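You operate a simulated robot arm through the tools that you are given. There is no shell and no other tool. Be economical: measure what you need, move in short steps, check, and stop when the job is done.

The job below is to be done with a simulated robot arm. You get a single attempt, and the scene is never put back.

JOB
Cure the lamp base in the jig and test it.
Fine: lock the clamp and switch on first; wait for CURED before the test; one press of each key; then switch off and open the clamp.

Only the result counts: the job must be done as asked and must still hold three seconds after the hand-in. Knocking over, shifting, dropping, spilling or breaking anything else fails it.

ROBOT AND FRAMES
A 7-joint arm with a two-finger parallel gripper, fixed in place. Base frame: the origin is at the foot of the arm, x ahead of it, y to its left, z up; the work surface is at about z = 0. Lengths are in m, angles in rad, forces in N, time in s.
With the tool pointing down near the work surface it reaches from about 0.24 to 0.62 m from the base axis. Its first joint turns from -1.152 to 1.152 rad. Payload 2.6 kg.
Tool frame: the origin (TCP) lies between the finger pads and is the grasp point; the fingertips stand 0.03 m ahead of it; z points along the fingers, y is the line along which they close. Largest opening 0.094 m; finger width 0.028, thickness 0.01; the body of the gripper, 0.05 by 0.096 m, starts 0.055 m behind the TCP.
Orientation is that of the tool frame in the base frame, as a unit quaternion [x, y, z, w]. With the fingers straight down and closing along the base's y, the tool's x points along the base's -x, its y along +y and its z along -z.

CONTROLS
- The arm moves only by the tool arm_command. Its argument "targets" is a list of rows, each a list of 7 numbers: the shift along the tool's x, y, z in m, then the turn, a rotation vector about the tool's x, y, z in rad, then the gripper command, from -1 (shut) to 1 (fully open), values between in proportion. In form: [[dx, dy, dz, wx, wy, wz, gripper], ...]. A call has 1 to 20 rows; each row shifts and turns the commanded pose from where the row before left it, along the tool's axes as they then stand. Rows are played at 5 a second. More than 0.05 m and 0.15 rad between two rows, or a gripper value outside its range, and nothing of the call is played. A pose out of reach is approached as far as the arm can. The call stops where the force on the tool passes 70 N (or 10 N more than at its start, if that is more) or the arm is blocked; 0.2 s more then pass. The fingers move at their own pace (about 0.072 m/s each) and stop on an object; they squeeze with about 43 N. The grip force told is the motor's: it shows also when the fingers shut on nothing. Time passes only in rows, and 0.2 s behind the last, so rows that do not move let the fingers close. The reply holds the time, the measured pose of the TCP, the force on the tool along the base axes, the opening and the grip force, in the units named above and with some noise.
- Cameras (640 x 400 px; columns grow to the right, rows downward): "scene" is fixed at [0.0302, 0.4246, 0.5683]; the picture's right is [-0.83, -0.55, 0.00], its down [-0.29, 0.44, -0.85] and it looks along [0.47, -0.71, -0.53] (base axes); focal length 287 px, centre (320, 200). "wrist" rides on the gripper at [0.076, 0.014, -0.103] in the tool frame; the picture's right is [-0.18, 0.98, 0.00], its down [-0.75, -0.14, -0.64] and it looks along [-0.63, -0.12, 0.77] (tool axes); focal length 243 px, centre (320, 200). There is no depth. A picture from a camera that has moved, and an enlarged one, comes with that camera's place and axes in the base frame and with its lens.
- camera(camera): a new picture of that camera. No time passes.
- close_up(camera, box): a new picture of the part [left, top, right, bottom] of that camera's present view, enlarged. No time passes.
- finish_job(): hands the job in; it is judged then, once.

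Go step by step. Nothing tells you positions but the pictures and the camera data: compare them with the known pose of the tool, close in by small moves and look again before you grip or let go. The budget is 120 turns and 68 pictures, counting those below and the enlarged ones. Unless the task says otherwise, let go and move clear before handing in, and close with one line.

The tools are called as name(argument=value, ...) on one line, values as JSON. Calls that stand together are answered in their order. arm_command: Moves the arm, as the interface text tells. Its arguments: {"type":"object","properties":{"targets":{"type":"array"}},"required":["targets"]} The other tools are called the same way: camera (camera) takes a picture; close_up (camera, box) takes an enlarged picture of a part of a camera's view; finish_job () hands the job in.

At the start:

```text
time_s: 0.0
tcp_pos: [0.3554, -0.0636, 0.4238]
tcp_rot: [0.0, 1.0, 0.0, 0.0]
wrist_force: [1.2, 0.0, -0.6]
width: 0.094
finger_force: 0.1
```

scene: 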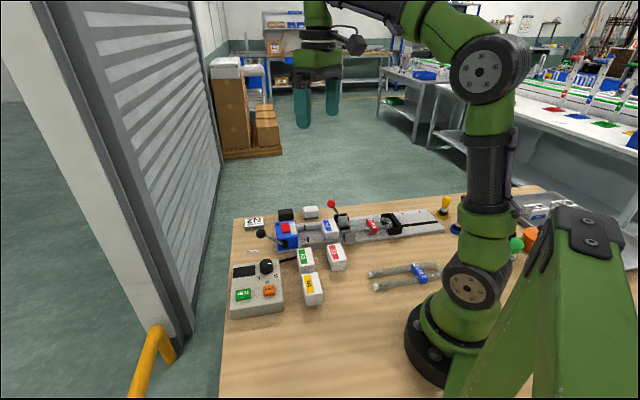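
wrist: 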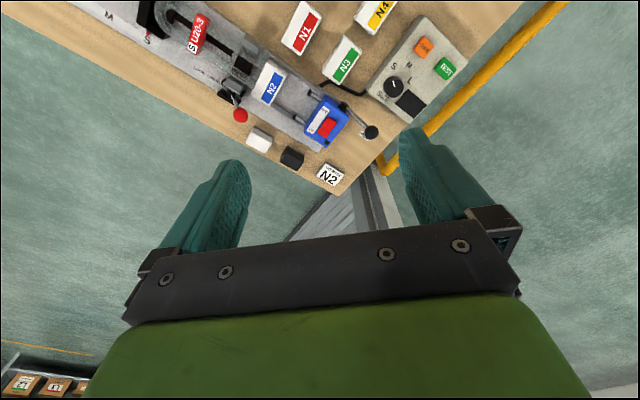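

I see a jig with a clamp (red knob), a blue unit, a control box with knob and two keys, and loose blocks N1–N4. I look closer at them first.

close_up(camera="scene", box=[220, 190, 360, 320])

close_up(camera="wrist", box=[200, 0, 480, 200])

close_up(camera="scene", box=[310, 180, 470, 300])

```text
3.08 times, centred on (290, 255) of scene
camera zoom: at [0.0302, 0.4246, 0.5683], right [-0.83, -0.55, 0.0], down [-0.29, 0.44, -0.85], along [0.47, -0.71, -0.53], focal length 882 px, centre (412, 31)
```

zoom: 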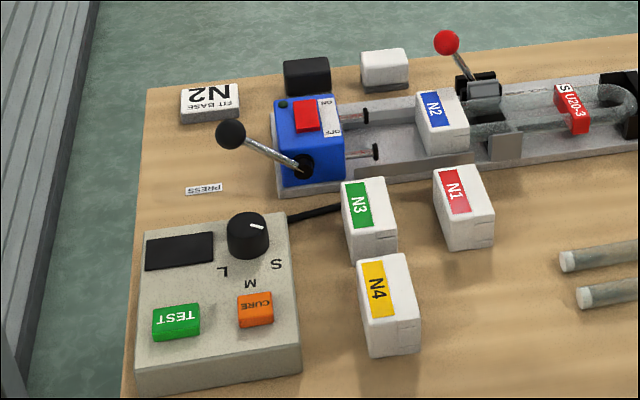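

```text
2.00 times, centred on (340, 100) of wrist
camera zoom: at [0.278, -0.0505, 0.5263], right [0.18, 0.98, 0.0], down [0.75, -0.14, 0.64], along [0.63, -0.12, -0.77], focal length 485 px, centre (280, 400)
```

zoom: 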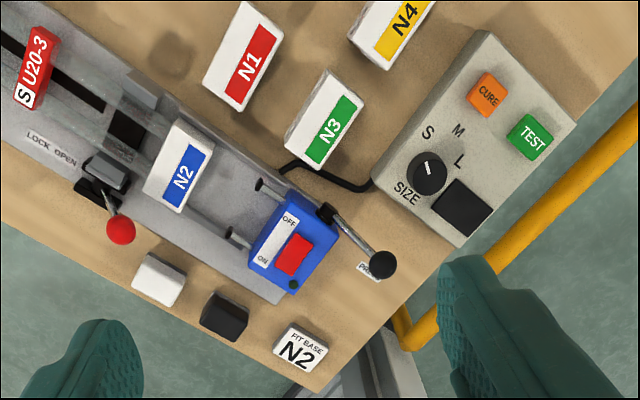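

```text
3.33 times, centred on (390, 240) of scene
camera zoom: at [0.0302, 0.4246, 0.5683], right [-0.83, -0.55, 0.0], down [-0.29, 0.44, -0.85], along [0.47, -0.71, -0.53], focal length 955 px, centre (87, 67)
```

zoom: 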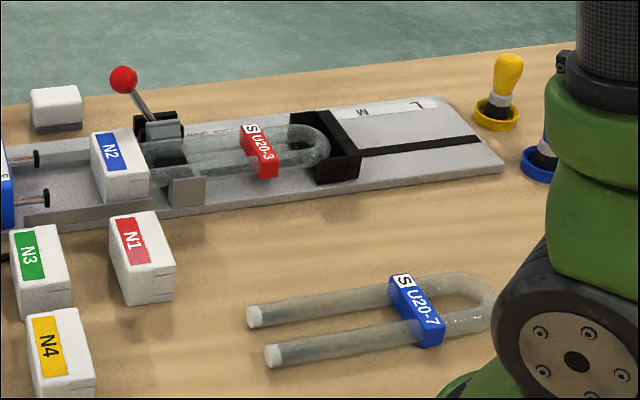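

The jig holds lamp U20‑3 (S) with base N2, and the control box has a size dial plus CURE and TEST keys. I move closer, with the fingers shut, to read the dial and the clamp.

arm_command(targets=[[0.015, 0, 0.035, 0, 0, 0, -1], [0.015, 0, 0.035, 0, 0, 0, -1], [0.015, 0, 0.035, 0, 0, 0, -1], [0.015, 0, 0.035, 0, 0, 0, -1], [0, 0, 0, 0, 0, 0, -1]])

camera(camera="wrist")

```text
time_s: 1.2
tcp_pos: [0.2957, -0.0657, 0.2843]
tcp_rot: [0.001, 1.0, 0.0, 0.0]
wrist_force: [0.3, -0.1, -0.3]
width: 0.0
finger_force: 33.0
```

```text
62 pictures are left
camera wrist: at [0.2178, -0.0508, 0.3869], right [0.18, 0.98, 0.0], down [0.75, -0.14, 0.64], along [0.63, -0.12, -0.77], focal length 243 px, centre (320, 200)
```

wrist: 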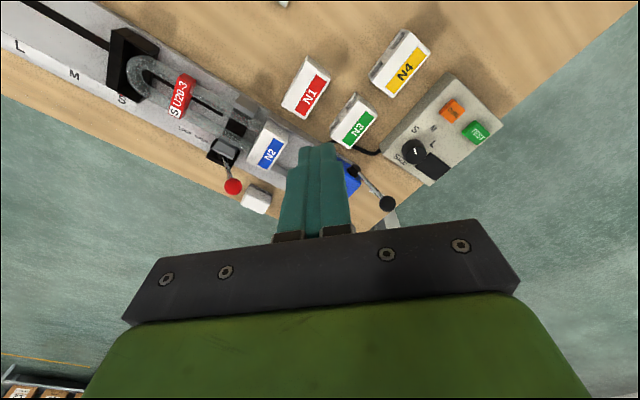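

close_up(camera="wrist", box=[370, 70, 510, 190])

close_up(camera="wrist", box=[150, 80, 310, 210])

close_up(camera="scene", box=[295, 190, 395, 255])

close_up(camera="scene", box=[240, 205, 350, 270])

```text
3.33 times, centred on (440, 130) of wrist
camera zoom: at [0.2178, -0.0508, 0.3869], right [0.18, 0.98, 0.0], down [0.75, -0.14, 0.64], along [0.63, -0.12, -0.77], focal length 809 px, centre (-80, 433)
```

zoom: 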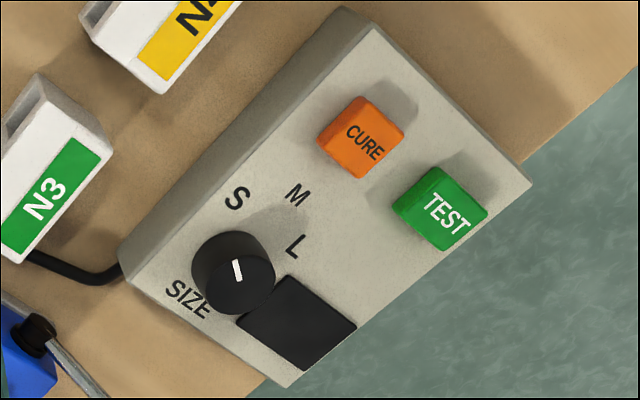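

```text
3.08 times, centred on (230, 145) of wrist
camera zoom: at [0.2178, -0.0508, 0.3869], right [0.18, 0.98, 0.0], down [0.75, -0.14, 0.64], along [0.63, -0.12, -0.77], focal length 746 px, centre (597, 369)
```

zoom: 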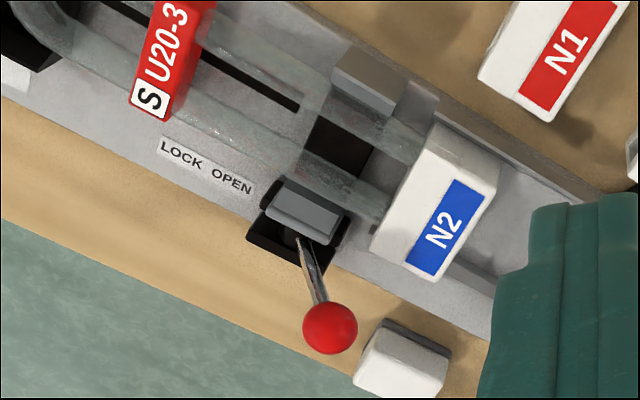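

```text
6.15 times, centred on (345, 222) of scene
camera zoom: at [0.0302, 0.4246, 0.5683], right [-0.83, -0.55, 0.0], down [-0.29, 0.44, -0.85], along [0.47, -0.71, -0.53], focal length 1763 px, centre (166, 62)
```

zoom: 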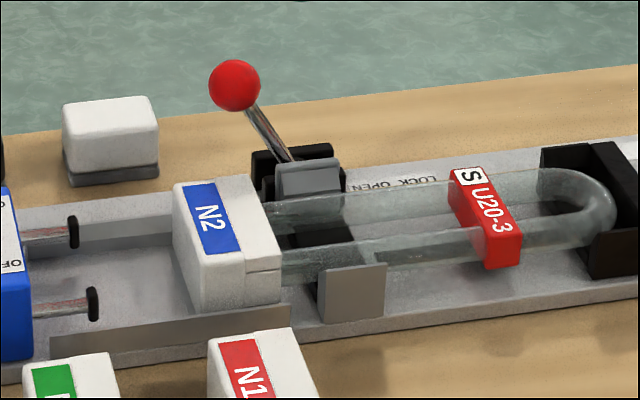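

```text
5.82 times, centred on (295, 238) of scene
camera zoom: at [0.0302, 0.4246, 0.5683], right [-0.83, -0.55, 0.0], down [-0.29, 0.44, -0.85], along [0.47, -0.71, -0.53], focal length 1667 px, centre (466, -18)
```

zoom: 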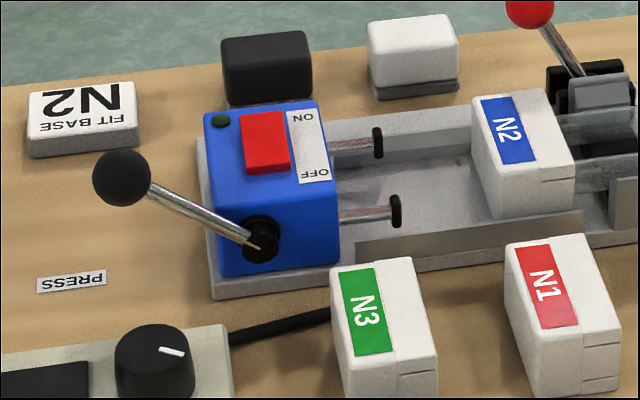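

The clamp lever leans to OPEN, so it must swing along the jig (about 45° in the base frame) to LOCK. I turn the tool to that angle and look at the control box and dial from nearer.

arm_command(targets=[[0, 0, 0, 0, 0, 0.1309, -1], [0, 0, 0, 0, 0, 0.1309, -1], [0, 0, 0, 0, 0, 0.1309, -1], [0, 0, 0, 0, 0, 0.1309, -1], [0, 0, 0, 0, 0, 0.1309, -1], [0, 0, 0, 0, 0, 0.1309, -1], [0.0267, 0.036, 0.006, 0, 0, 0, -1], [0.0267, 0.036, 0.006, 0, 0, 0, -1], [0.0267, 0.036, 0.006, 0, 0, 0, -1], [0.0267, 0.036, 0.006, 0, 0, 0, -1], [0.0267, 0.036, 0.006, 0, 0, 0, -1], [0.0267, 0.036, 0.006, 0, 0, 0, -1], [0, 0, 0, 0, 0, 0, -1]])

camera(camera="wrist")

```text
time_s: 4.0
tcp_pos: [0.3335, 0.2024, 0.2485]
tcp_rot: [0.383, 0.924, 0.0, 0.0]
wrist_force: [0.4, -0.3, -0.3]
width: 0.0
finger_force: 33.2
```

```text
57 pictures are left
camera wrist: at [0.2896, 0.2661, 0.3513], right [0.83, 0.56, 0.0], down [0.43, -0.63, 0.64], along [0.36, -0.53, -0.77], focal length 243 px, centre (320, 200)
```

wrist: 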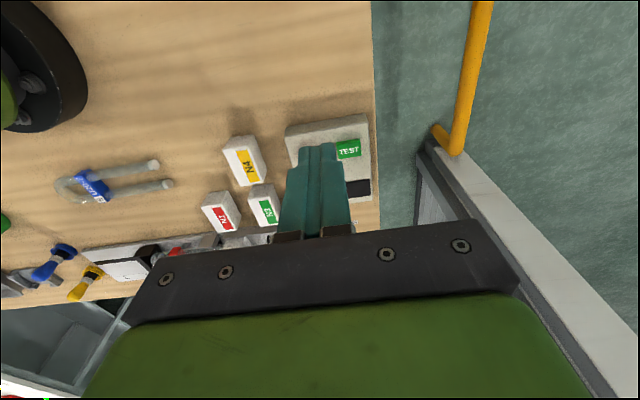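

The fingers hide the dial; I shift sideways.

arm_command(targets=[[0.0, -0.045, 0.02, 0, 0, 0, -1], [0.0, -0.045, 0.02, 0, 0, 0, -1], [0, 0, 0, 0, 0, 0, -1]])

close_up(camera="wrist", box=[330, 80, 530, 240])

```text
time_s: 4.8
tcp_pos: [0.2693, 0.1371, 0.209]
tcp_rot: [0.382, 0.924, 0.0, 0.0]
wrist_force: [-0.3, 0.4, -0.9]
width: 0.0
finger_force: 33.3
```

```text
2.50 times, centred on (430, 160) of wrist
camera zoom: at [0.2251, 0.2003, 0.3112], right [0.83, 0.56, 0.0], down [0.43, -0.63, 0.64], along [0.36, -0.53, -0.77], focal length 606 px, centre (45, 300)
```

zoom: 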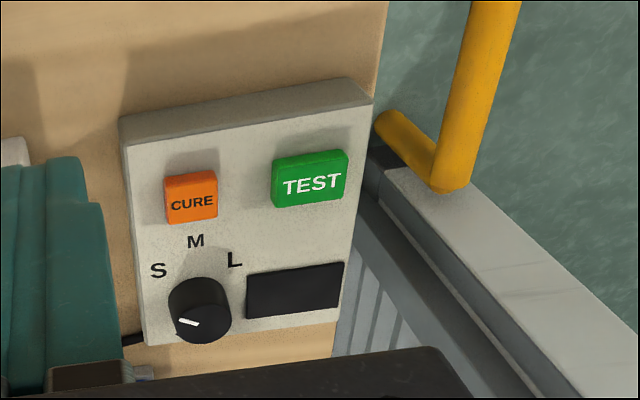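

The dial mark points toward the S side, and the screen will confirm it once the power is on. I now go to a point above the open clamp knob (about 0.422, -0.231, 0.076) on its OPEN side.

arm_command(targets=[[-0.0409, -0.0136, 0.0, 0, 0, 0, -1], [-0.0409, -0.0136, 0.0, 0, 0, 0, -1], [-0.0409, -0.0136, 0.0, 0, 0, 0, -1], [-0.0409, -0.0136, 0.0, 0, 0, 0, -1], [-0.0409, -0.0136, 0.0, 0, 0, 0, -1], [-0.0409, -0.0136, 0.0, 0, 0, 0, -1], [-0.0409, -0.0136, 0.01, 0, 0, 0, -1], [-0.0409, -0.0136, 0.02, 0, 0, 0, -1], [-0.0409, -0.0136, 0.02, 0, 0, 0, -1], [0, 0, 0, 0, 0, 0, -1]])

camera(camera="wrist")

close_up(camera="scene", box=[260, 140, 400, 240])

```text
time_s: 7.0
tcp_pos: [0.4462, -0.2081, 0.158]
tcp_rot: [0.382, 0.924, 0.0, 0.001]
wrist_force: [-0.3, -0.8, -0.2]
width: 0.0
finger_force: 33.0
```

```text
55 pictures are left
camera wrist: at [0.4003, -0.145, 0.2604], right [0.83, 0.56, 0.0], down [0.43, -0.63, 0.64], along [0.36, -0.53, -0.77], focal length 243 px, centre (320, 200)
```

wrist: 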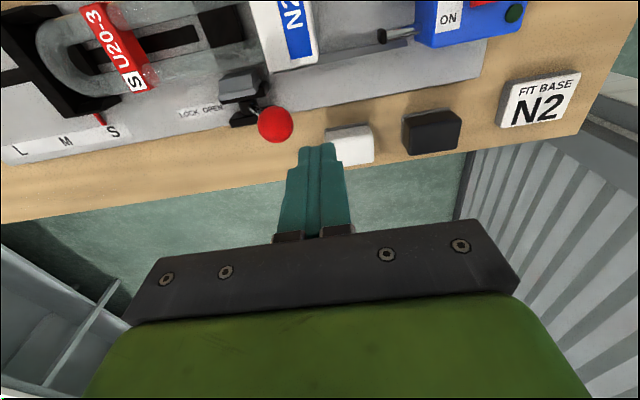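

```text
4.00 times, centred on (330, 190) of scene
camera zoom: at [0.0302, 0.4245, 0.5683], right [-0.83, -0.55, 0.0], down [-0.29, 0.44, -0.85], along [0.47, -0.71, -0.53], focal length 1146 px, centre (280, 240)
```

zoom: 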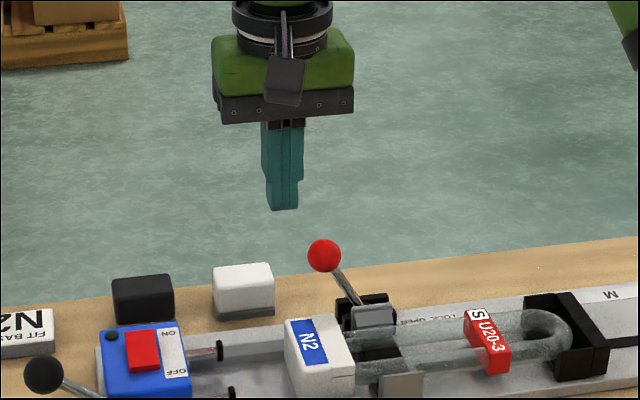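

The knob is at about (0.416, -0.229, 0.076). I lower the shut fingers on its OPEN side and push it gently toward LOCK.

arm_command(targets=[[0.006, 0, 0.025, 0, 0, 0, -1], [0, 0, 0.025, 0, 0, 0, -1], [0, 0, 0.018, 0, 0, 0, -1], [0, -0.01, 0, 0, 0, 0, -1], [0, -0.01, 0, 0, 0, 0, -1], [0, -0.01, 0, 0, 0, 0, -1], [0, -0.01, 0, 0, 0, 0, -1], [0, 0, 0, 0, 0, 0, -1]])

close_up(camera="scene", box=[260, 140, 400, 240])

```text
time_s: 8.8
tcp_pos: [0.4124, -0.2328, 0.0908]
tcp_rot: [0.383, 0.924, -0.001, 0.0]
wrist_force: [0.2, -0.3, 0.6]
width: 0.0
finger_force: 33.2
```

```text
4.00 times, centred on (330, 190) of scene
camera zoom: at [0.0302, 0.4246, 0.5683], right [-0.83, -0.55, 0.0], down [-0.29, 0.44, -0.85], along [0.47, -0.71, -0.53], focal length 1146 px, centre (280, 240)
```

zoom: 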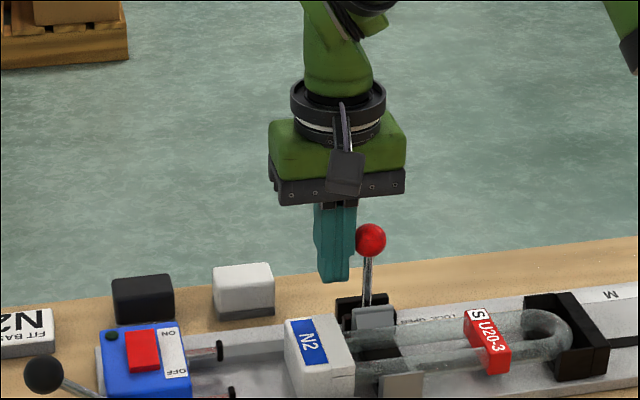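

The lever is now upright and moving freely. I keep pushing toward LOCK.

arm_command(targets=[[0, -0.01, 0, 0, 0, 0, -1], [0, -0.01, 0, 0, 0, 0, -1], [0, -0.01, 0, 0, 0, 0, -1], [0, -0.008, 0, 0, 0, 0, -1], [0, 0, 0, 0, 0, 0, -1]])

close_up(camera="scene", box=[260, 140, 400, 240])

```text
time_s: 10.0
tcp_pos: [0.3878, -0.2581, 0.091]
tcp_rot: [0.382, 0.924, 0.003, 0.001]
wrist_force: [9.6, 8.7, 0.4]
width: 0.0
finger_force: 33.1
```

```text
4.00 times, centred on (330, 190) of scene
camera zoom: at [0.0301, 0.4246, 0.5683], right [-0.83, -0.55, 0.0], down [-0.29, 0.44, -0.85], along [0.47, -0.71, -0.53], focal length 1146 px, centre (280, 240)
```

zoom: 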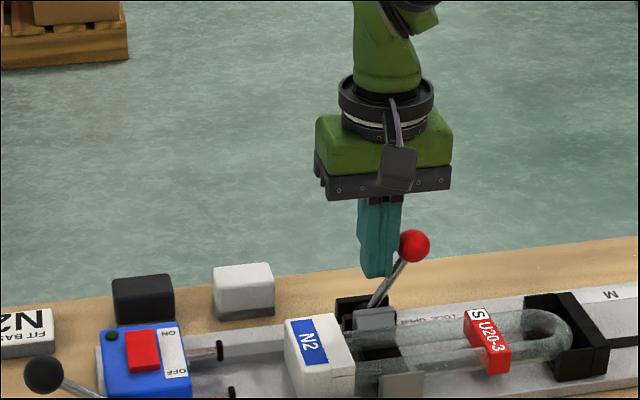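

The force has risen to about 13 N, which may be the end stop. I push a few mm more to see.

arm_command(targets=[[0, -0.004, 0, 0, 0, 0, -1], [0, -0.004, 0, 0, 0, 0, -1], [0, 0, 0, 0, 0, 0, -1]])

close_up(camera="scene", box=[300, 180, 400, 250])

```text
time_s: 10.8
tcp_pos: [0.3857, -0.2598, 0.0902]
tcp_rot: [0.38, 0.925, 0.006, 0.004]
wrist_force: [28.2, 25.2, 18.3]
width: 0.0001
finger_force: 32.8
```

```text
5.71 times, centred on (350, 215) of scene
camera zoom: at [0.0301, 0.4246, 0.5683], right [-0.83, -0.55, 0.0], down [-0.29, 0.44, -0.85], along [0.47, -0.71, -0.53], focal length 1637 px, centre (149, 114)
```

zoom: 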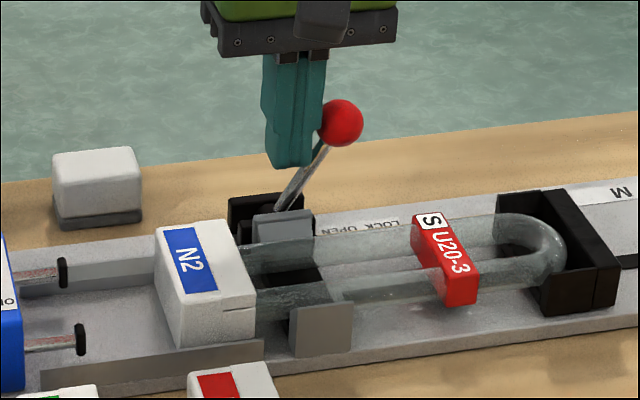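

It is at the stop, and the clamp pad has closed in on the tubes. I back off, rise and check it stays locked.

arm_command(targets=[[0, 0.01, 0, 0, 0, 0, -1], [0, 0.012, 0, 0, 0, 0, -1], [0, 0, -0.04, 0, 0, 0, -1], [0, 0, -0.04, 0, 0, 0, -1], [0, 0, 0, 0, 0, 0, -1]])

close_up(camera="scene", box=[300, 180, 400, 250])

camera(camera="wrist")

```text
time_s: 12.0
tcp_pos: [0.3923, -0.2487, 0.1706]
tcp_rot: [0.384, 0.923, -0.001, -0.001]
wrist_force: [-0.1, -0.3, 0.1]
width: 0.0
finger_force: 33.0
```

```text
5.71 times, centred on (350, 215) of scene
camera zoom: at [0.0302, 0.4246, 0.5683], right [-0.83, -0.55, 0.0], down [-0.29, 0.44, -0.85], along [0.47, -0.71, -0.53], focal length 1637 px, centre (149, 114)
```

zoom: 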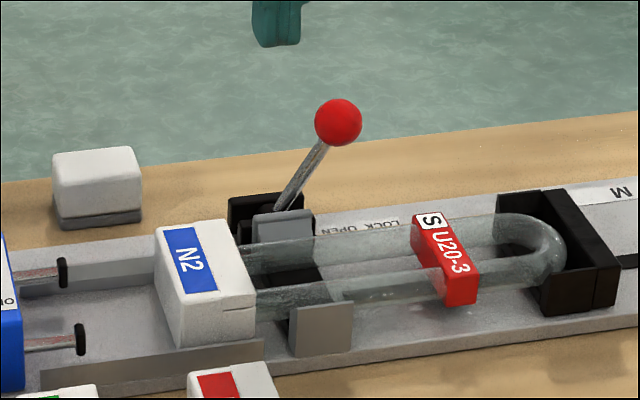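

```text
49 pictures are left
camera wrist: at [0.3483, -0.1856, 0.273], right [0.83, 0.56, 0.0], down [0.43, -0.63, 0.64], along [0.36, -0.53, -0.77], focal length 243 px, centre (320, 200)
```

wrist: 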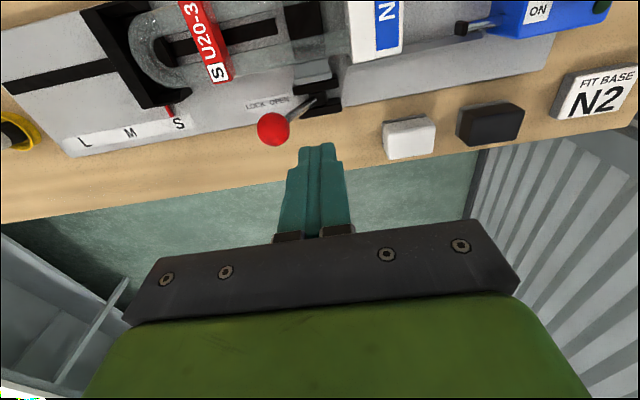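

The clamp is locked. Next I go look at the rocker switch on the blue unit, near (0.481, -0.076, 0.057).

arm_command(targets=[[0.0204, 0.0407, 0, 0, 0, 0, -1], [0.0204, 0.0407, 0, 0, 0, 0, -1], [0.0204, 0.0407, 0, 0, 0, 0, -1], [0.0204, 0.0407, 0, 0, 0, 0, -1], [0.0204, 0.0407, 0, 0, 0, 0, -1], [0, 0, 0, 0, 0, 0, -1]])

camera(camera="wrist")

close_up(camera="scene", box=[250, 195, 330, 260])

```text
time_s: 13.4
tcp_pos: [0.4652, -0.0353, 0.1722]
tcp_rot: [0.383, 0.924, 0.0, -0.001]
wrist_force: [0.8, -0.1, -0.2]
width: 0.0
finger_force: 32.5
```

```text
48 pictures are left
camera wrist: at [0.42, 0.0291, 0.2742], right [0.83, 0.56, 0.0], down [0.43, -0.63, 0.64], along [0.36, -0.53, -0.77], focal length 243 px, centre (320, 200)
```

wrist: 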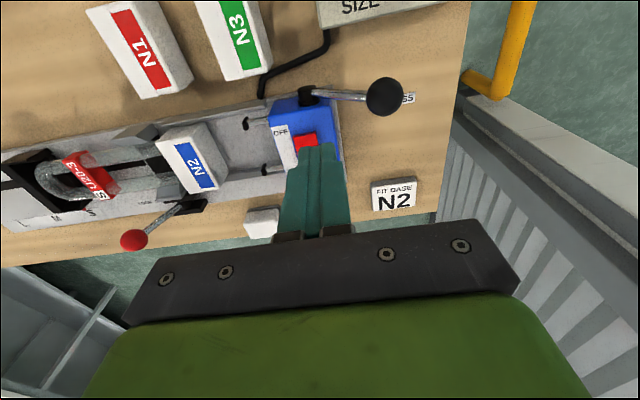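

```text
6.15 times, centred on (290, 228) of scene
camera zoom: at [0.0301, 0.4246, 0.5683], right [-0.83, -0.55, 0.0], down [-0.29, 0.44, -0.85], along [0.47, -0.71, -0.53], focal length 1763 px, centre (505, 31)
```

zoom: 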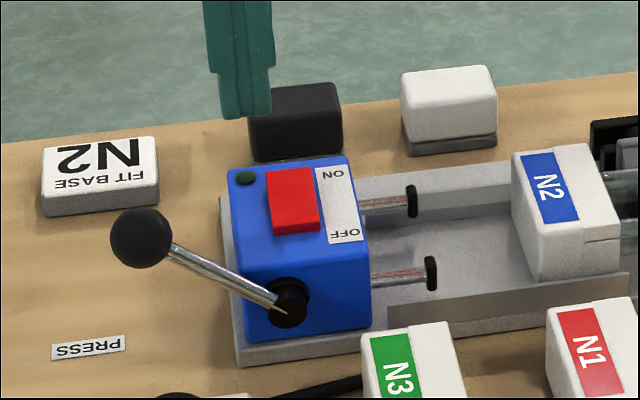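

The fingers cover the rocker; I shift along the jig for a clear view.

arm_command(targets=[[0, -0.035, 0, 0, 0, 0, -1], [0.02, -0.035, 0, 0, 0, 0, -1], [0, 0, 0, 0, 0, 0, -1]])

close_up(camera="wrist", box=[320, 80, 480, 200])

```text
time_s: 14.2
tcp_pos: [0.4019, -0.0708, 0.1697]
tcp_rot: [0.383, 0.924, -0.001, 0.0]
wrist_force: [0.0, -0.5, -0.1]
width: 0.0
finger_force: 33.7
```

```text
3.33 times, centred on (400, 140) of wrist
camera zoom: at [0.3569, -0.0064, 0.2721], right [0.83, 0.56, 0.0], down [0.43, -0.63, 0.64], along [0.36, -0.53, -0.77], focal length 809 px, centre (53, 400)
```

zoom: 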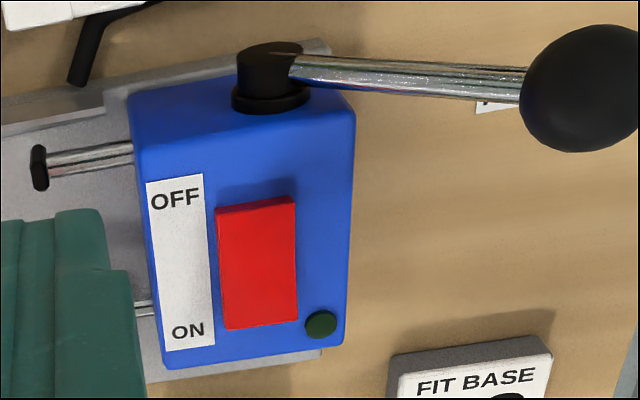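

Rocker centre is about (0.481, -0.076, 0.056), with its ON end at (0.496, -0.091). I position over the ON end and press gently.

arm_command(targets=[[-0.04, 0.026, 0, 0, 0, 0, -1], [-0.04, 0.026, 0, 0, 0, 0, -1], [0, 0, 0.03, 0, 0, 0, -1], [0, 0, 0.03, 0, 0, 0, -1], [0, 0, 0, 0, 0, 0, -1]])

close_up(camera="scene", box=[250, 195, 330, 260])

```text
time_s: 15.4
tcp_pos: [0.4972, -0.088, 0.109]
tcp_rot: [0.383, 0.924, 0.0, 0.0]
wrist_force: [-1.3, 0.4, -0.6]
width: 0.0001
finger_force: 32.6
```

```text
6.15 times, centred on (290, 228) of scene
camera zoom: at [0.0302, 0.4246, 0.5683], right [-0.83, -0.55, 0.0], down [-0.29, 0.44, -0.85], along [0.47, -0.71, -0.53], focal length 1763 px, centre (505, 31)
```

zoom: 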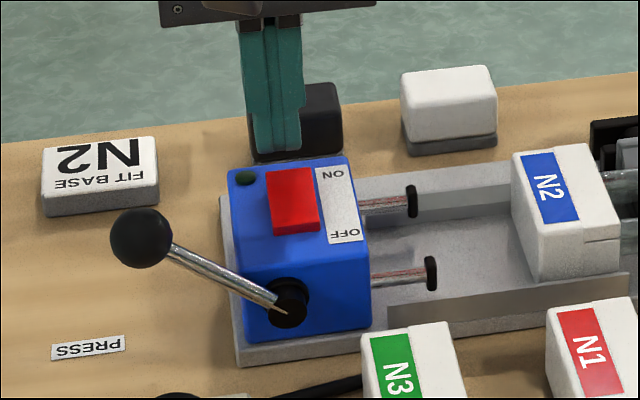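

Aligned; I press down in small steps.

arm_command(targets=[[0, -0.003, 0.008, 0, 0, 0, -1], [0, 0, 0.005, 0, 0, 0, -1], [0, 0, 0.004, 0, 0, 0, -1], [0, 0, 0.003, 0, 0, 0, -1], [0, 0, 0, 0, 0, 0, -1]])

close_up(camera="scene", box=[230, 195, 330, 310])

```text
time_s: 16.6
tcp_pos: [0.4971, -0.0915, 0.0952]
tcp_rot: [0.384, 0.923, 0.001, 0.005]
wrist_force: [-14.4, -2.0, 50.3]
width: 0.0002
finger_force: 32.7
```

```text
3.48 times, centred on (280, 252) of scene
camera zoom: at [0.0299, 0.4246, 0.5683], right [-0.83, -0.55, 0.0], down [-0.29, 0.44, -0.85], along [0.47, -0.71, -0.53], focal length 997 px, centre (459, 17)
```

zoom: 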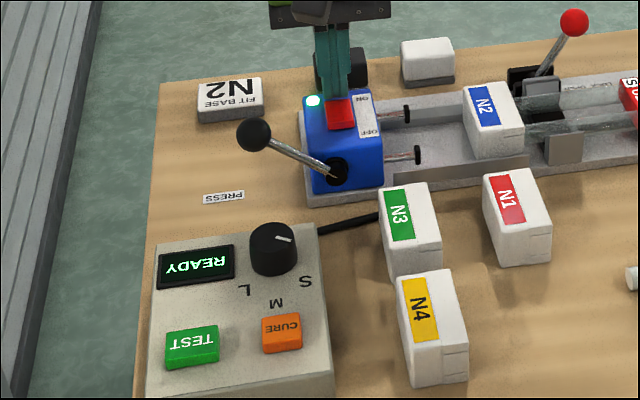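

The power is on: the lamp is lit and the screen says READY. I lift off and travel to above the CURE key at about (0.372, 0.109).

arm_command(targets=[[0, 0, -0.035, 0, 0, 0, -1], [0, 0, -0.04, 0, 0, 0, -1], [0.0383, 0.0088, 0, 0, 0, 0, -1], [0.0383, 0.0088, 0, 0, 0, 0, -1], [0.0383, 0.0088, 0, 0, 0, 0, -1], [0.0383, 0.0088, 0, 0, 0, 0, -1], [0.0383, 0.0088, 0, 0, 0, 0, -1], [0.0383, 0.0088, 0, 0, 0, 0, -1], [0, 0, 0.025, 0, 0, 0, -1], [0, 0, 0.025, 0, 0, 0, -1], [0, 0, 0, 0, 0, 0, -1]])

close_up(camera="scene", box=[220, 200, 340, 320])

camera(camera="wrist")

```text
time_s: 19.0
tcp_pos: [0.3681, 0.1091, 0.1165]
tcp_rot: [0.383, 0.924, 0.001, 0.0]
wrist_force: [0.3, 0.5, -0.4]
width: 0.0
finger_force: 32.8
```

```text
3.33 times, centred on (280, 260) of scene
camera zoom: at [0.0302, 0.4246, 0.5683], right [-0.83, -0.55, 0.0], down [-0.29, 0.44, -0.85], along [0.47, -0.71, -0.53], focal length 955 px, centre (453, 0)
```

zoom: 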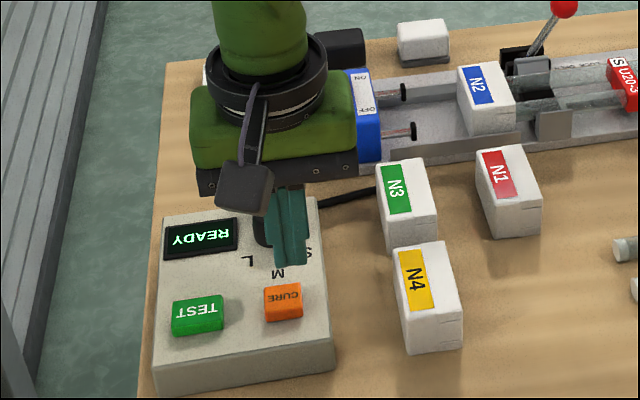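

```text
42 pictures are left
camera wrist: at [0.3234, 0.1713, 0.2177], right [0.83, 0.56, 0.0], down [0.43, -0.63, 0.64], along [0.36, -0.53, -0.77], focal length 243 px, centre (320, 200)
```

wrist: 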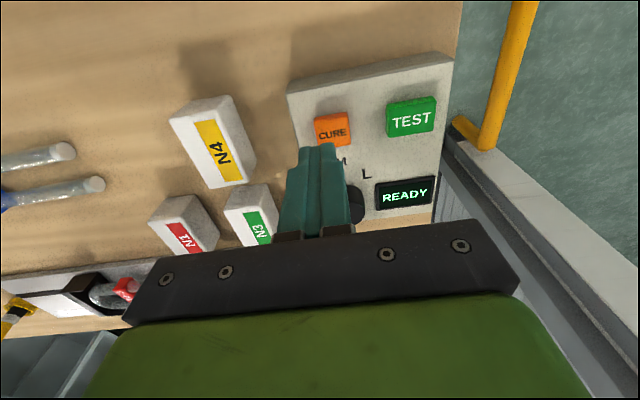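

The CURE key is at about (0.374, 0.112). I centre on it and press once.

arm_command(targets=[[-0.002, 0.0064, 0.015, 0, 0, 0, -1], [0, 0, 0.012, 0, 0, 0, -1], [0, 0, 0.004, 0, 0, 0, -1], [0, 0, 0.004, 0, 0, 0, -1], [0, 0, 0, 0, 0, 0, -1]])

close_up(camera="scene", box=[220, 220, 320, 320])

```text
time_s: 20.2
tcp_pos: [0.3758, 0.111, 0.0812]
tcp_rot: [0.382, 0.924, 0.001, -0.001]
wrist_force: [-0.7, -0.6, 0.6]
width: 0.0
finger_force: 32.8
```

```text
4.00 times, centred on (270, 270) of scene
camera zoom: at [0.0302, 0.4246, 0.5683], right [-0.83, -0.55, 0.0], down [-0.29, 0.44, -0.85], along [0.47, -0.71, -0.53], focal length 1146 px, centre (520, -80)
```

zoom: 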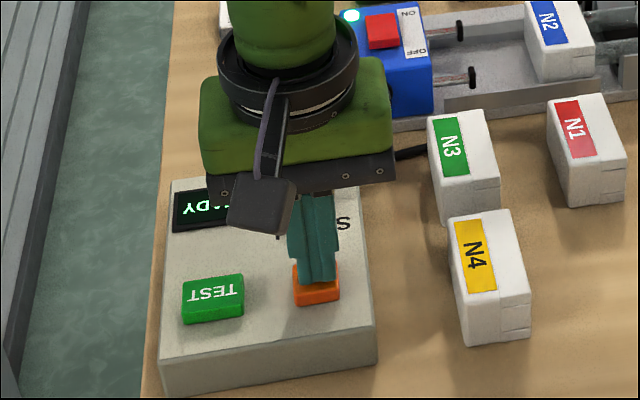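

It is well aligned just above the key, with no contact yet. I press on.

arm_command(targets=[[0, 0, 0.003, 0, 0, 0, -1], [0, 0, 0.003, 0, 0, 0, -1], [0, 0, 0.002, 0, 0, 0, -1]])

close_up(camera="scene", box=[220, 220, 320, 320])

```text
time_s: 21.0
tcp_pos: [0.3771, 0.1113, 0.0716]
tcp_rot: [0.383, 0.924, 0.0, 0.0]
wrist_force: [-0.1, 0.5, 2.0]
width: 0.0
finger_force: 33.4
```

```text
4.00 times, centred on (270, 270) of scene
camera zoom: at [0.0301, 0.4246, 0.5683], right [-0.83, -0.55, 0.0], down [-0.29, 0.44, -0.85], along [0.47, -0.71, -0.53], focal length 1146 px, centre (520, -80)
```

zoom: 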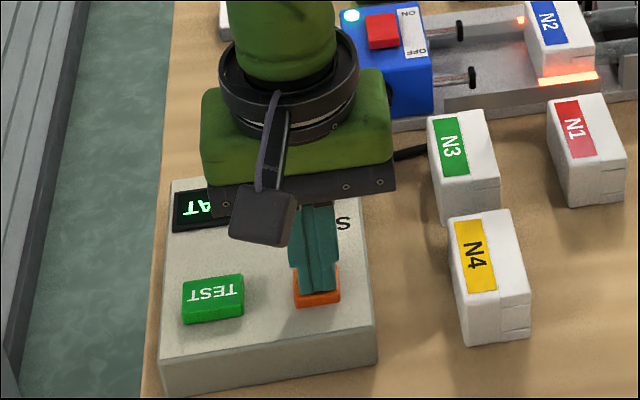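

Heating has begun (HEAT shows and the base glows). I lift off and move toward the TEST key while waiting for CURED.

arm_command(targets=[[0, 0, -0.04, 0, 0, 0, -1], [0, 0.03, 0, 0, 0, 0, -1], [0, 0.0265, 0, 0, 0, 0, -1], [0, 0, 0, 0, 0, 0, -1], [0, 0, 0, 0, 0, 0, -1], [0, 0, 0, 0, 0, 0, -1], [0, 0, 0, 0, 0, 0, -1], [0, 0, 0, 0, 0, 0, -1], [0, 0, 0, 0, 0, 0, -1], [0, 0, 0, 0, 0, 0, -1], [0, 0, 0, 0, 0, 0, -1], [0, 0, 0, 0, 0, 0, -1], [0, 0, 0, 0, 0, 0, -1], [0, 0, 0, 0, 0, 0, -1], [0, 0, 0, 0, 0, 0, -1], [0, 0, 0, 0, 0, 0, -1], [0, 0, 0, 0, 0, 0, -1], [0, 0, 0, 0, 0, 0, -1], [0, 0, 0, 0, 0, 0, -1]])

camera(camera="wrist")

close_up(camera="scene", box=[220, 200, 340, 320])

```text
time_s: 25.0
tcp_pos: [0.4166, 0.1514, 0.1104]
tcp_rot: [0.383, 0.924, 0.0, 0.0]
wrist_force: [0.0, -1.2, 0.4]
width: 0.0004
finger_force: 32.8
```

```text
39 pictures are left
camera wrist: at [0.3706, 0.2151, 0.2128], right [0.83, 0.56, 0.0], down [0.43, -0.63, 0.64], along [0.36, -0.53, -0.77], focal length 243 px, centre (320, 200)
```

wrist: 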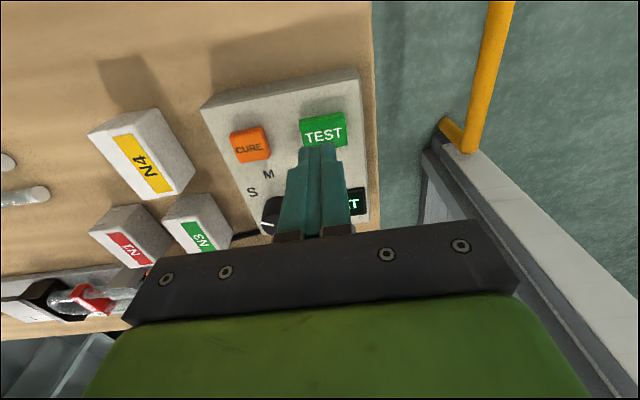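

```text
3.33 times, centred on (280, 260) of scene
camera zoom: at [0.0302, 0.4246, 0.5683], right [-0.83, -0.55, 0.0], down [-0.29, 0.44, -0.85], along [0.47, -0.71, -0.53], focal length 955 px, centre (453, 0)
```

zoom: 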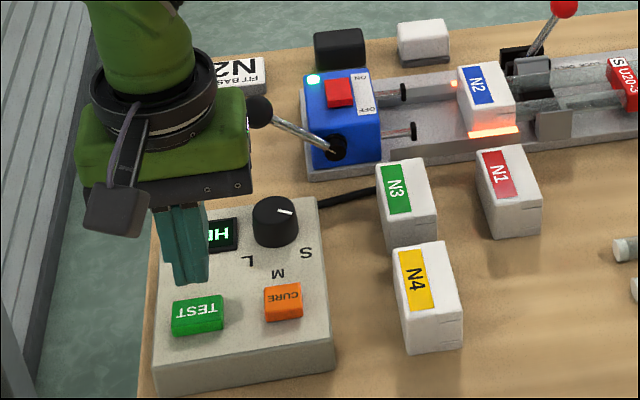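

Still heating. I move back a little so the screen is in view, and wait.

arm_command(targets=[[0.04, 0, -0.02, 0, 0, 0, -1], [0.03, 0, 0, 0, 0, 0, -1], [0, 0, 0, 0, 0, 0, -1], [0, 0, 0, 0, 0, 0, -1], [0, 0, 0, 0, 0, 0, -1], [0, 0, 0, 0, 0, 0, -1], [0, 0, 0, 0, 0, 0, -1], [0, 0, 0, 0, 0, 0, -1], [0, 0, 0, 0, 0, 0, -1], [0, 0, 0, 0, 0, 0, -1], [0, 0, 0, 0, 0, 0, -1], [0, 0, 0, 0, 0, 0, -1], [0, 0, 0, 0, 0, 0, -1], [0, 0, 0, 0, 0, 0, -1], [0, 0, 0, 0, 0, 0, -1], [0, 0, 0, 0, 0, 0, -1], [0, 0, 0, 0, 0, 0, -1], [0, 0, 0, 0, 0, 0, -1], [0, 0, 0, 0, 0, 0, -1], [0, 0, 0, 0, 0, 0, -1]])

close_up(camera="scene", box=[220, 200, 340, 320])

```text
time_s: 29.2
tcp_pos: [0.3673, 0.2018, 0.1308]
tcp_rot: [0.383, 0.924, 0.0, 0.0]
wrist_force: [0.0, -0.5, -0.2]
width: 0.0002
finger_force: 32.9
```

```text
3.33 times, centred on (280, 260) of scene
camera zoom: at [0.0302, 0.4246, 0.5683], right [-0.83, -0.55, 0.0], down [-0.29, 0.44, -0.85], along [0.47, -0.71, -0.53], focal length 955 px, centre (453, 0)
```

zoom: 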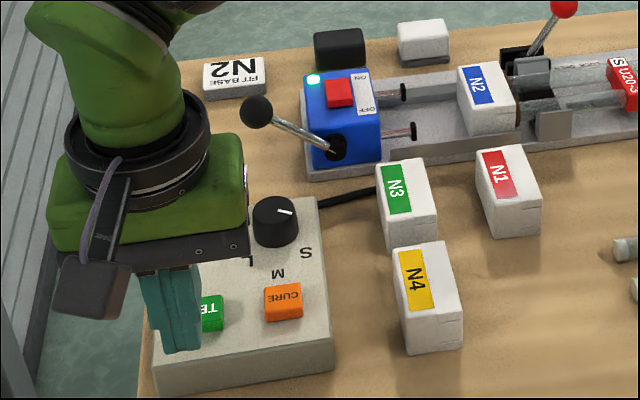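

The glow has stopped. I read the screen with the wrist camera.

camera(camera="wrist")

```text
36 pictures are left
camera wrist: at [0.3222, 0.2644, 0.2328], right [0.83, 0.56, 0.0], down [0.43, -0.63, 0.64], along [0.36, -0.53, -0.77], focal length 243 px, centre (320, 200)
```

wrist: 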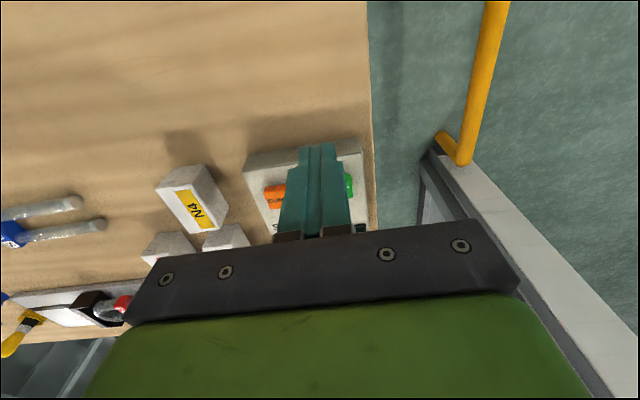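

arm_command(targets=[[-0.033, -0.033, 0, 0, 0, 0, -1], [-0.033, -0.033, 0, 0, 0, 0, -1], [0, 0, 0, 0, 0, 0, -1]])

camera(camera="wrist")

```text
time_s: 30.0
tcp_pos: [0.368, 0.1075, 0.132]
tcp_rot: [0.382, 0.924, 0.0, 0.0]
wrist_force: [0.4, -0.5, 0.2]
width: 0.0002
finger_force: 33.1
```

```text
35 pictures are left
camera wrist: at [0.3227, 0.1706, 0.2351], right [0.83, 0.57, 0.0], down [0.43, -0.63, 0.64], along [0.36, -0.53, -0.77], focal length 243 px, centre (320, 200)
```

wrist: 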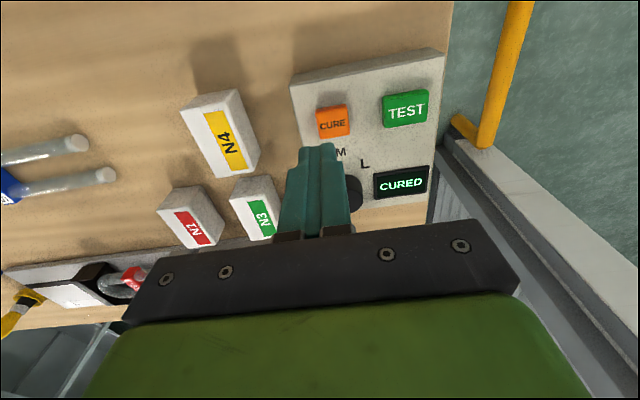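

The screen reads CURED. I go over TEST at about (0.415, 0.152).

arm_command(targets=[[-0.001, 0.0325, 0, 0, 0, 0, -1], [-0.001, 0.0322, 0, 0, 0, 0, -1], [0, 0, 0.025, 0, 0, 0, -1], [0, 0, 0.019, 0, 0, 0, -1], [0, 0, 0, 0, 0, 0, -1]])

close_up(camera="scene", box=[220, 220, 320, 320])

```text
time_s: 31.2
tcp_pos: [0.4144, 0.1534, 0.0897]
tcp_rot: [0.383, 0.924, 0.0, 0.0]
wrist_force: [0.8, 0.0, -0.6]
width: 0.0
finger_force: 32.7
```

```text
4.00 times, centred on (270, 270) of scene
camera zoom: at [0.0302, 0.4246, 0.5683], right [-0.83, -0.55, 0.0], down [-0.29, 0.44, -0.85], along [0.47, -0.71, -0.53], focal length 1146 px, centre (520, -80)
```

zoom: 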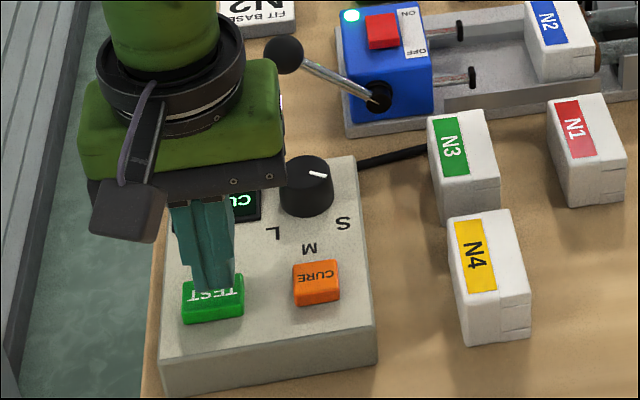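

Aligned over TEST. I press it once, as with CURE.

arm_command(targets=[[0, 0, 0.006, 0, 0, 0, -1], [0, 0, 0.005, 0, 0, 0, -1], [0, 0, 0.004, 0, 0, 0, -1], [0, 0, 0.002, 0, 0, 0, -1]])

close_up(camera="scene", box=[220, 190, 400, 320])

```text
time_s: 32.2
tcp_pos: [0.4136, 0.152, 0.0717]
tcp_rot: [0.384, 0.923, 0.0, 0.001]
wrist_force: [0.0, -1.3, 3.9]
width: 0.0
finger_force: 33.4
```

```text
3.08 times, centred on (310, 255) of scene
camera zoom: at [0.0301, 0.4245, 0.5683], right [-0.83, -0.55, 0.0], down [-0.29, 0.44, -0.85], along [0.47, -0.71, -0.53], focal length 882 px, centre (351, 31)
```

zoom: 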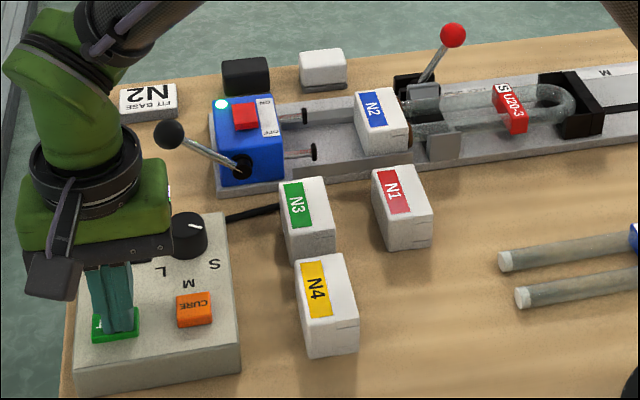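

TEST is pressed with about 4 N. I lift off and read the screen.

arm_command(targets=[[0, 0, -0.03, 0, 0, 0, -1], [0, 0, -0.03, 0, 0, 0, -1], [0.001, -0.0325, 0, 0, 0, 0, -1], [0.001, -0.0325, 0, 0, 0, 0, -1], [0, 0, 0, 0, 0, 0, -1]])

camera(camera="wrist")

close_up(camera="scene", box=[220, 190, 400, 320])

```text
time_s: 33.4
tcp_pos: [0.3654, 0.1058, 0.1308]
tcp_rot: [0.383, 0.924, 0.0, -0.001]
wrist_force: [0.0, 0.3, 0.7]
width: 0.0001
finger_force: 33.4
```

```text
32 pictures are left
camera wrist: at [0.3209, 0.1697, 0.2334], right [0.83, 0.56, 0.0], down [0.43, -0.63, 0.64], along [0.36, -0.53, -0.77], focal length 243 px, centre (320, 200)
```

wrist: 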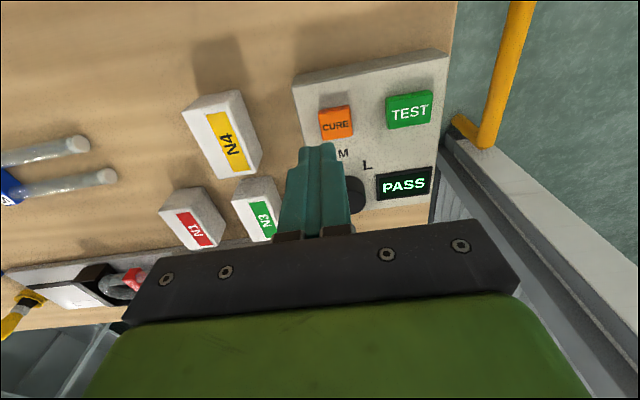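

```text
3.08 times, centred on (310, 255) of scene
camera zoom: at [0.0302, 0.4245, 0.5683], right [-0.83, -0.55, 0.0], down [-0.29, 0.44, -0.85], along [0.47, -0.71, -0.53], focal length 882 px, centre (351, 31)
```

zoom: 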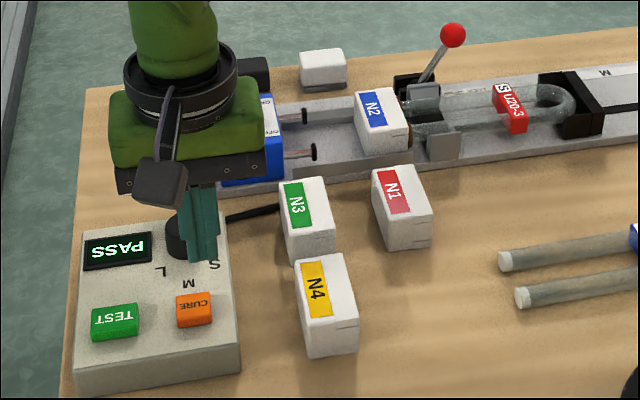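

PASS. Now I go to the OFF end of the rocker, about (0.468, -0.064), keeping clear of the press lever's axle.

arm_command(targets=[[0, 0, -0.04, 0, 0, 0, -1], [-0.0386, -0.0095, 0, 0, 0, 0, -1], [-0.0386, -0.0095, 0, 0, 0, 0, -1], [-0.0386, -0.0095, 0, 0, 0, 0, -1], [-0.0386, -0.0095, 0, 0, 0, 0, -1], [-0.0386, -0.0095, 0, 0, 0, 0, -1], [0, 0, 0.03, 0, 0, 0, -1], [0, 0, 0.03, 0, 0, 0, -1], [0, 0, 0, 0, 0, 0, -1]])

close_up(camera="scene", box=[250, 195, 330, 260])

camera(camera="wrist")

```text
time_s: 35.4
tcp_pos: [0.4686, -0.0618, 0.1101]
tcp_rot: [0.383, 0.924, 0.0, 0.001]
wrist_force: [-0.4, 0.7, 0.7]
width: 0.0
finger_force: 33.1
```

```text
6.15 times, centred on (290, 228) of scene
camera zoom: at [0.0302, 0.4246, 0.5683], right [-0.83, -0.55, 0.0], down [-0.29, 0.44, -0.85], along [0.47, -0.71, -0.53], focal length 1763 px, centre (505, 31)
```

zoom: 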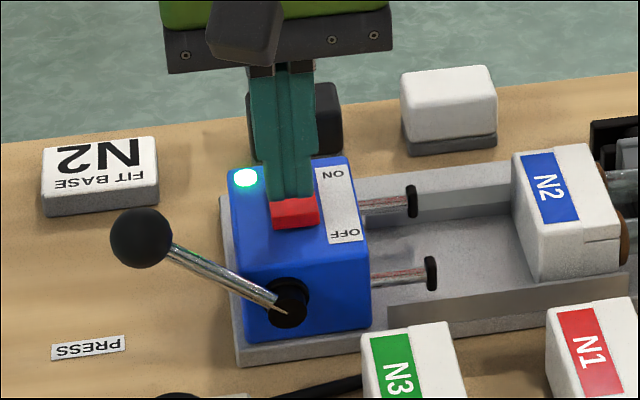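

```text
29 pictures are left
camera wrist: at [0.4238, 0.0016, 0.2118], right [0.83, 0.56, 0.0], down [0.43, -0.63, 0.64], along [0.36, -0.53, -0.77], focal length 243 px, centre (320, 200)
```

wrist: 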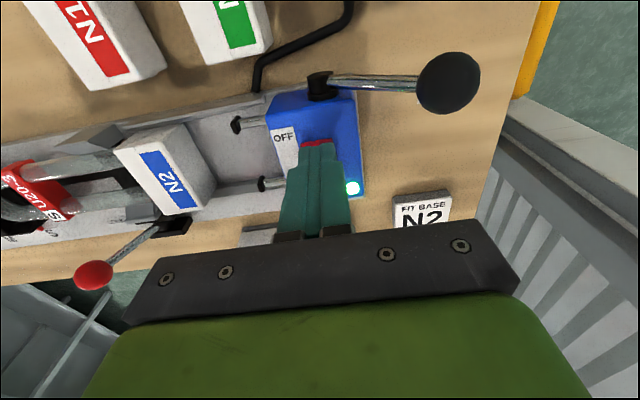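

Aligned with the OFF half. I press down in small steps.

arm_command(targets=[[0, -0.002, 0.009, 0, 0, 0, -1], [0, 0, 0.005, 0, 0, 0, -1], [0, 0, 0.003, 0, 0, 0, -1], [0, 0, 0.003, 0, 0, 0, -1]])

close_up(camera="scene", box=[230, 195, 330, 310])

```text
time_s: 36.4
tcp_pos: [0.4676, -0.0627, 0.0975]
tcp_rot: [0.385, 0.923, 0.002, 0.002]
wrist_force: [-3.7, 0.8, 6.0]
width: 0.0
finger_force: 32.9
stopped in row 4: the force on the tool passed its limit (the readings are from after the stop); the commanded pose is now the measured one
```

```text
3.48 times, centred on (280, 252) of scene
camera zoom: at [0.0301, 0.4246, 0.5683], right [-0.83, -0.55, 0.0], down [-0.29, 0.44, -0.85], along [0.47, -0.71, -0.53], focal length 997 px, centre (459, 17)
```

zoom: 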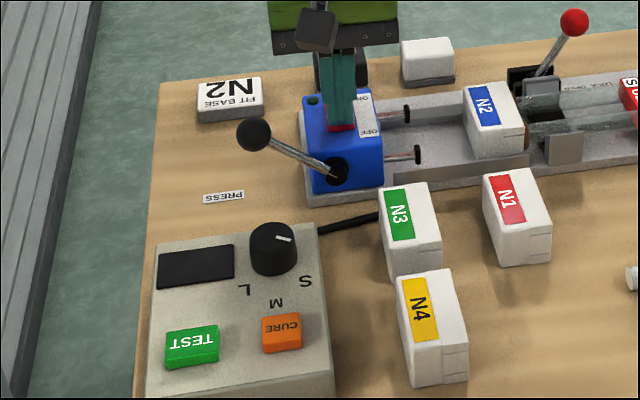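

Switched off: the screen and lamp are dark. I lift and go to the LOCK side of the clamp knob, now at about (0.366, -0.284, 0.077).

arm_command(targets=[[0, 0, -0.035, 0, 0, 0, -1], [0, 0, -0.035, 0, 0, 0, -1], [-0.014, -0.044, 0, 0, 0, 0, -1], [-0.014, -0.044, 0, 0, 0, 0, -1], [-0.014, -0.044, 0, 0, 0, 0, -1], [-0.014, -0.044, 0, 0, 0, 0, -1], [-0.014, -0.044, 0, 0, 0, 0, -1], [-0.014, -0.044, 0, 0, 0, 0, -1], [0, 0, 0, 0, 0, 0, -1]])

camera(camera="wrist")

close_up(camera="scene", box=[240, 140, 400, 250])

```text
time_s: 38.4
tcp_pos: [0.339, -0.3084, 0.1631]
tcp_rot: [0.385, 0.923, 0.002, 0.003]
wrist_force: [0.2, 0.7, -0.4]
width: 0.0002
finger_force: 32.9
```

```text
27 pictures are left
camera wrist: at [0.2943, -0.246, 0.2652], right [0.83, 0.56, 0.01], down [0.43, -0.64, 0.64], along [0.36, -0.53, -0.77], focal length 243 px, centre (320, 200)
```

wrist: 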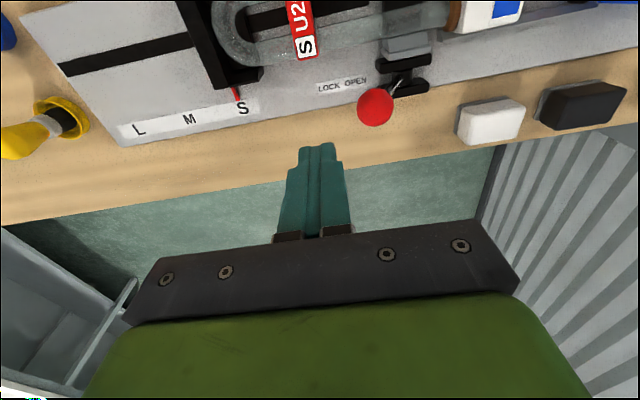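

```text
3.64 times, centred on (320, 195) of scene
camera zoom: at [0.0302, 0.4245, 0.5683], right [-0.83, -0.55, 0.0], down [-0.29, 0.44, -0.85], along [0.47, -0.71, -0.53], focal length 1042 px, centre (320, 218)
```

zoom: 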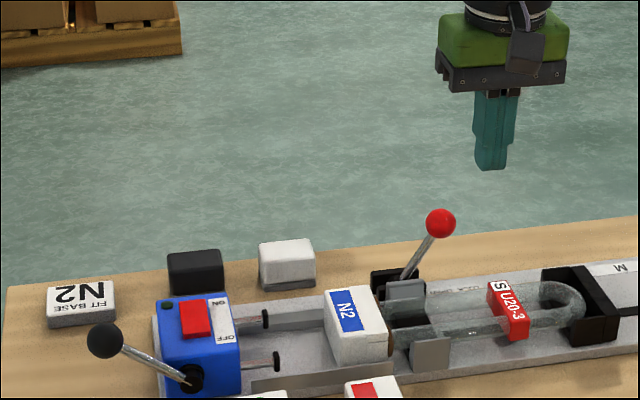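

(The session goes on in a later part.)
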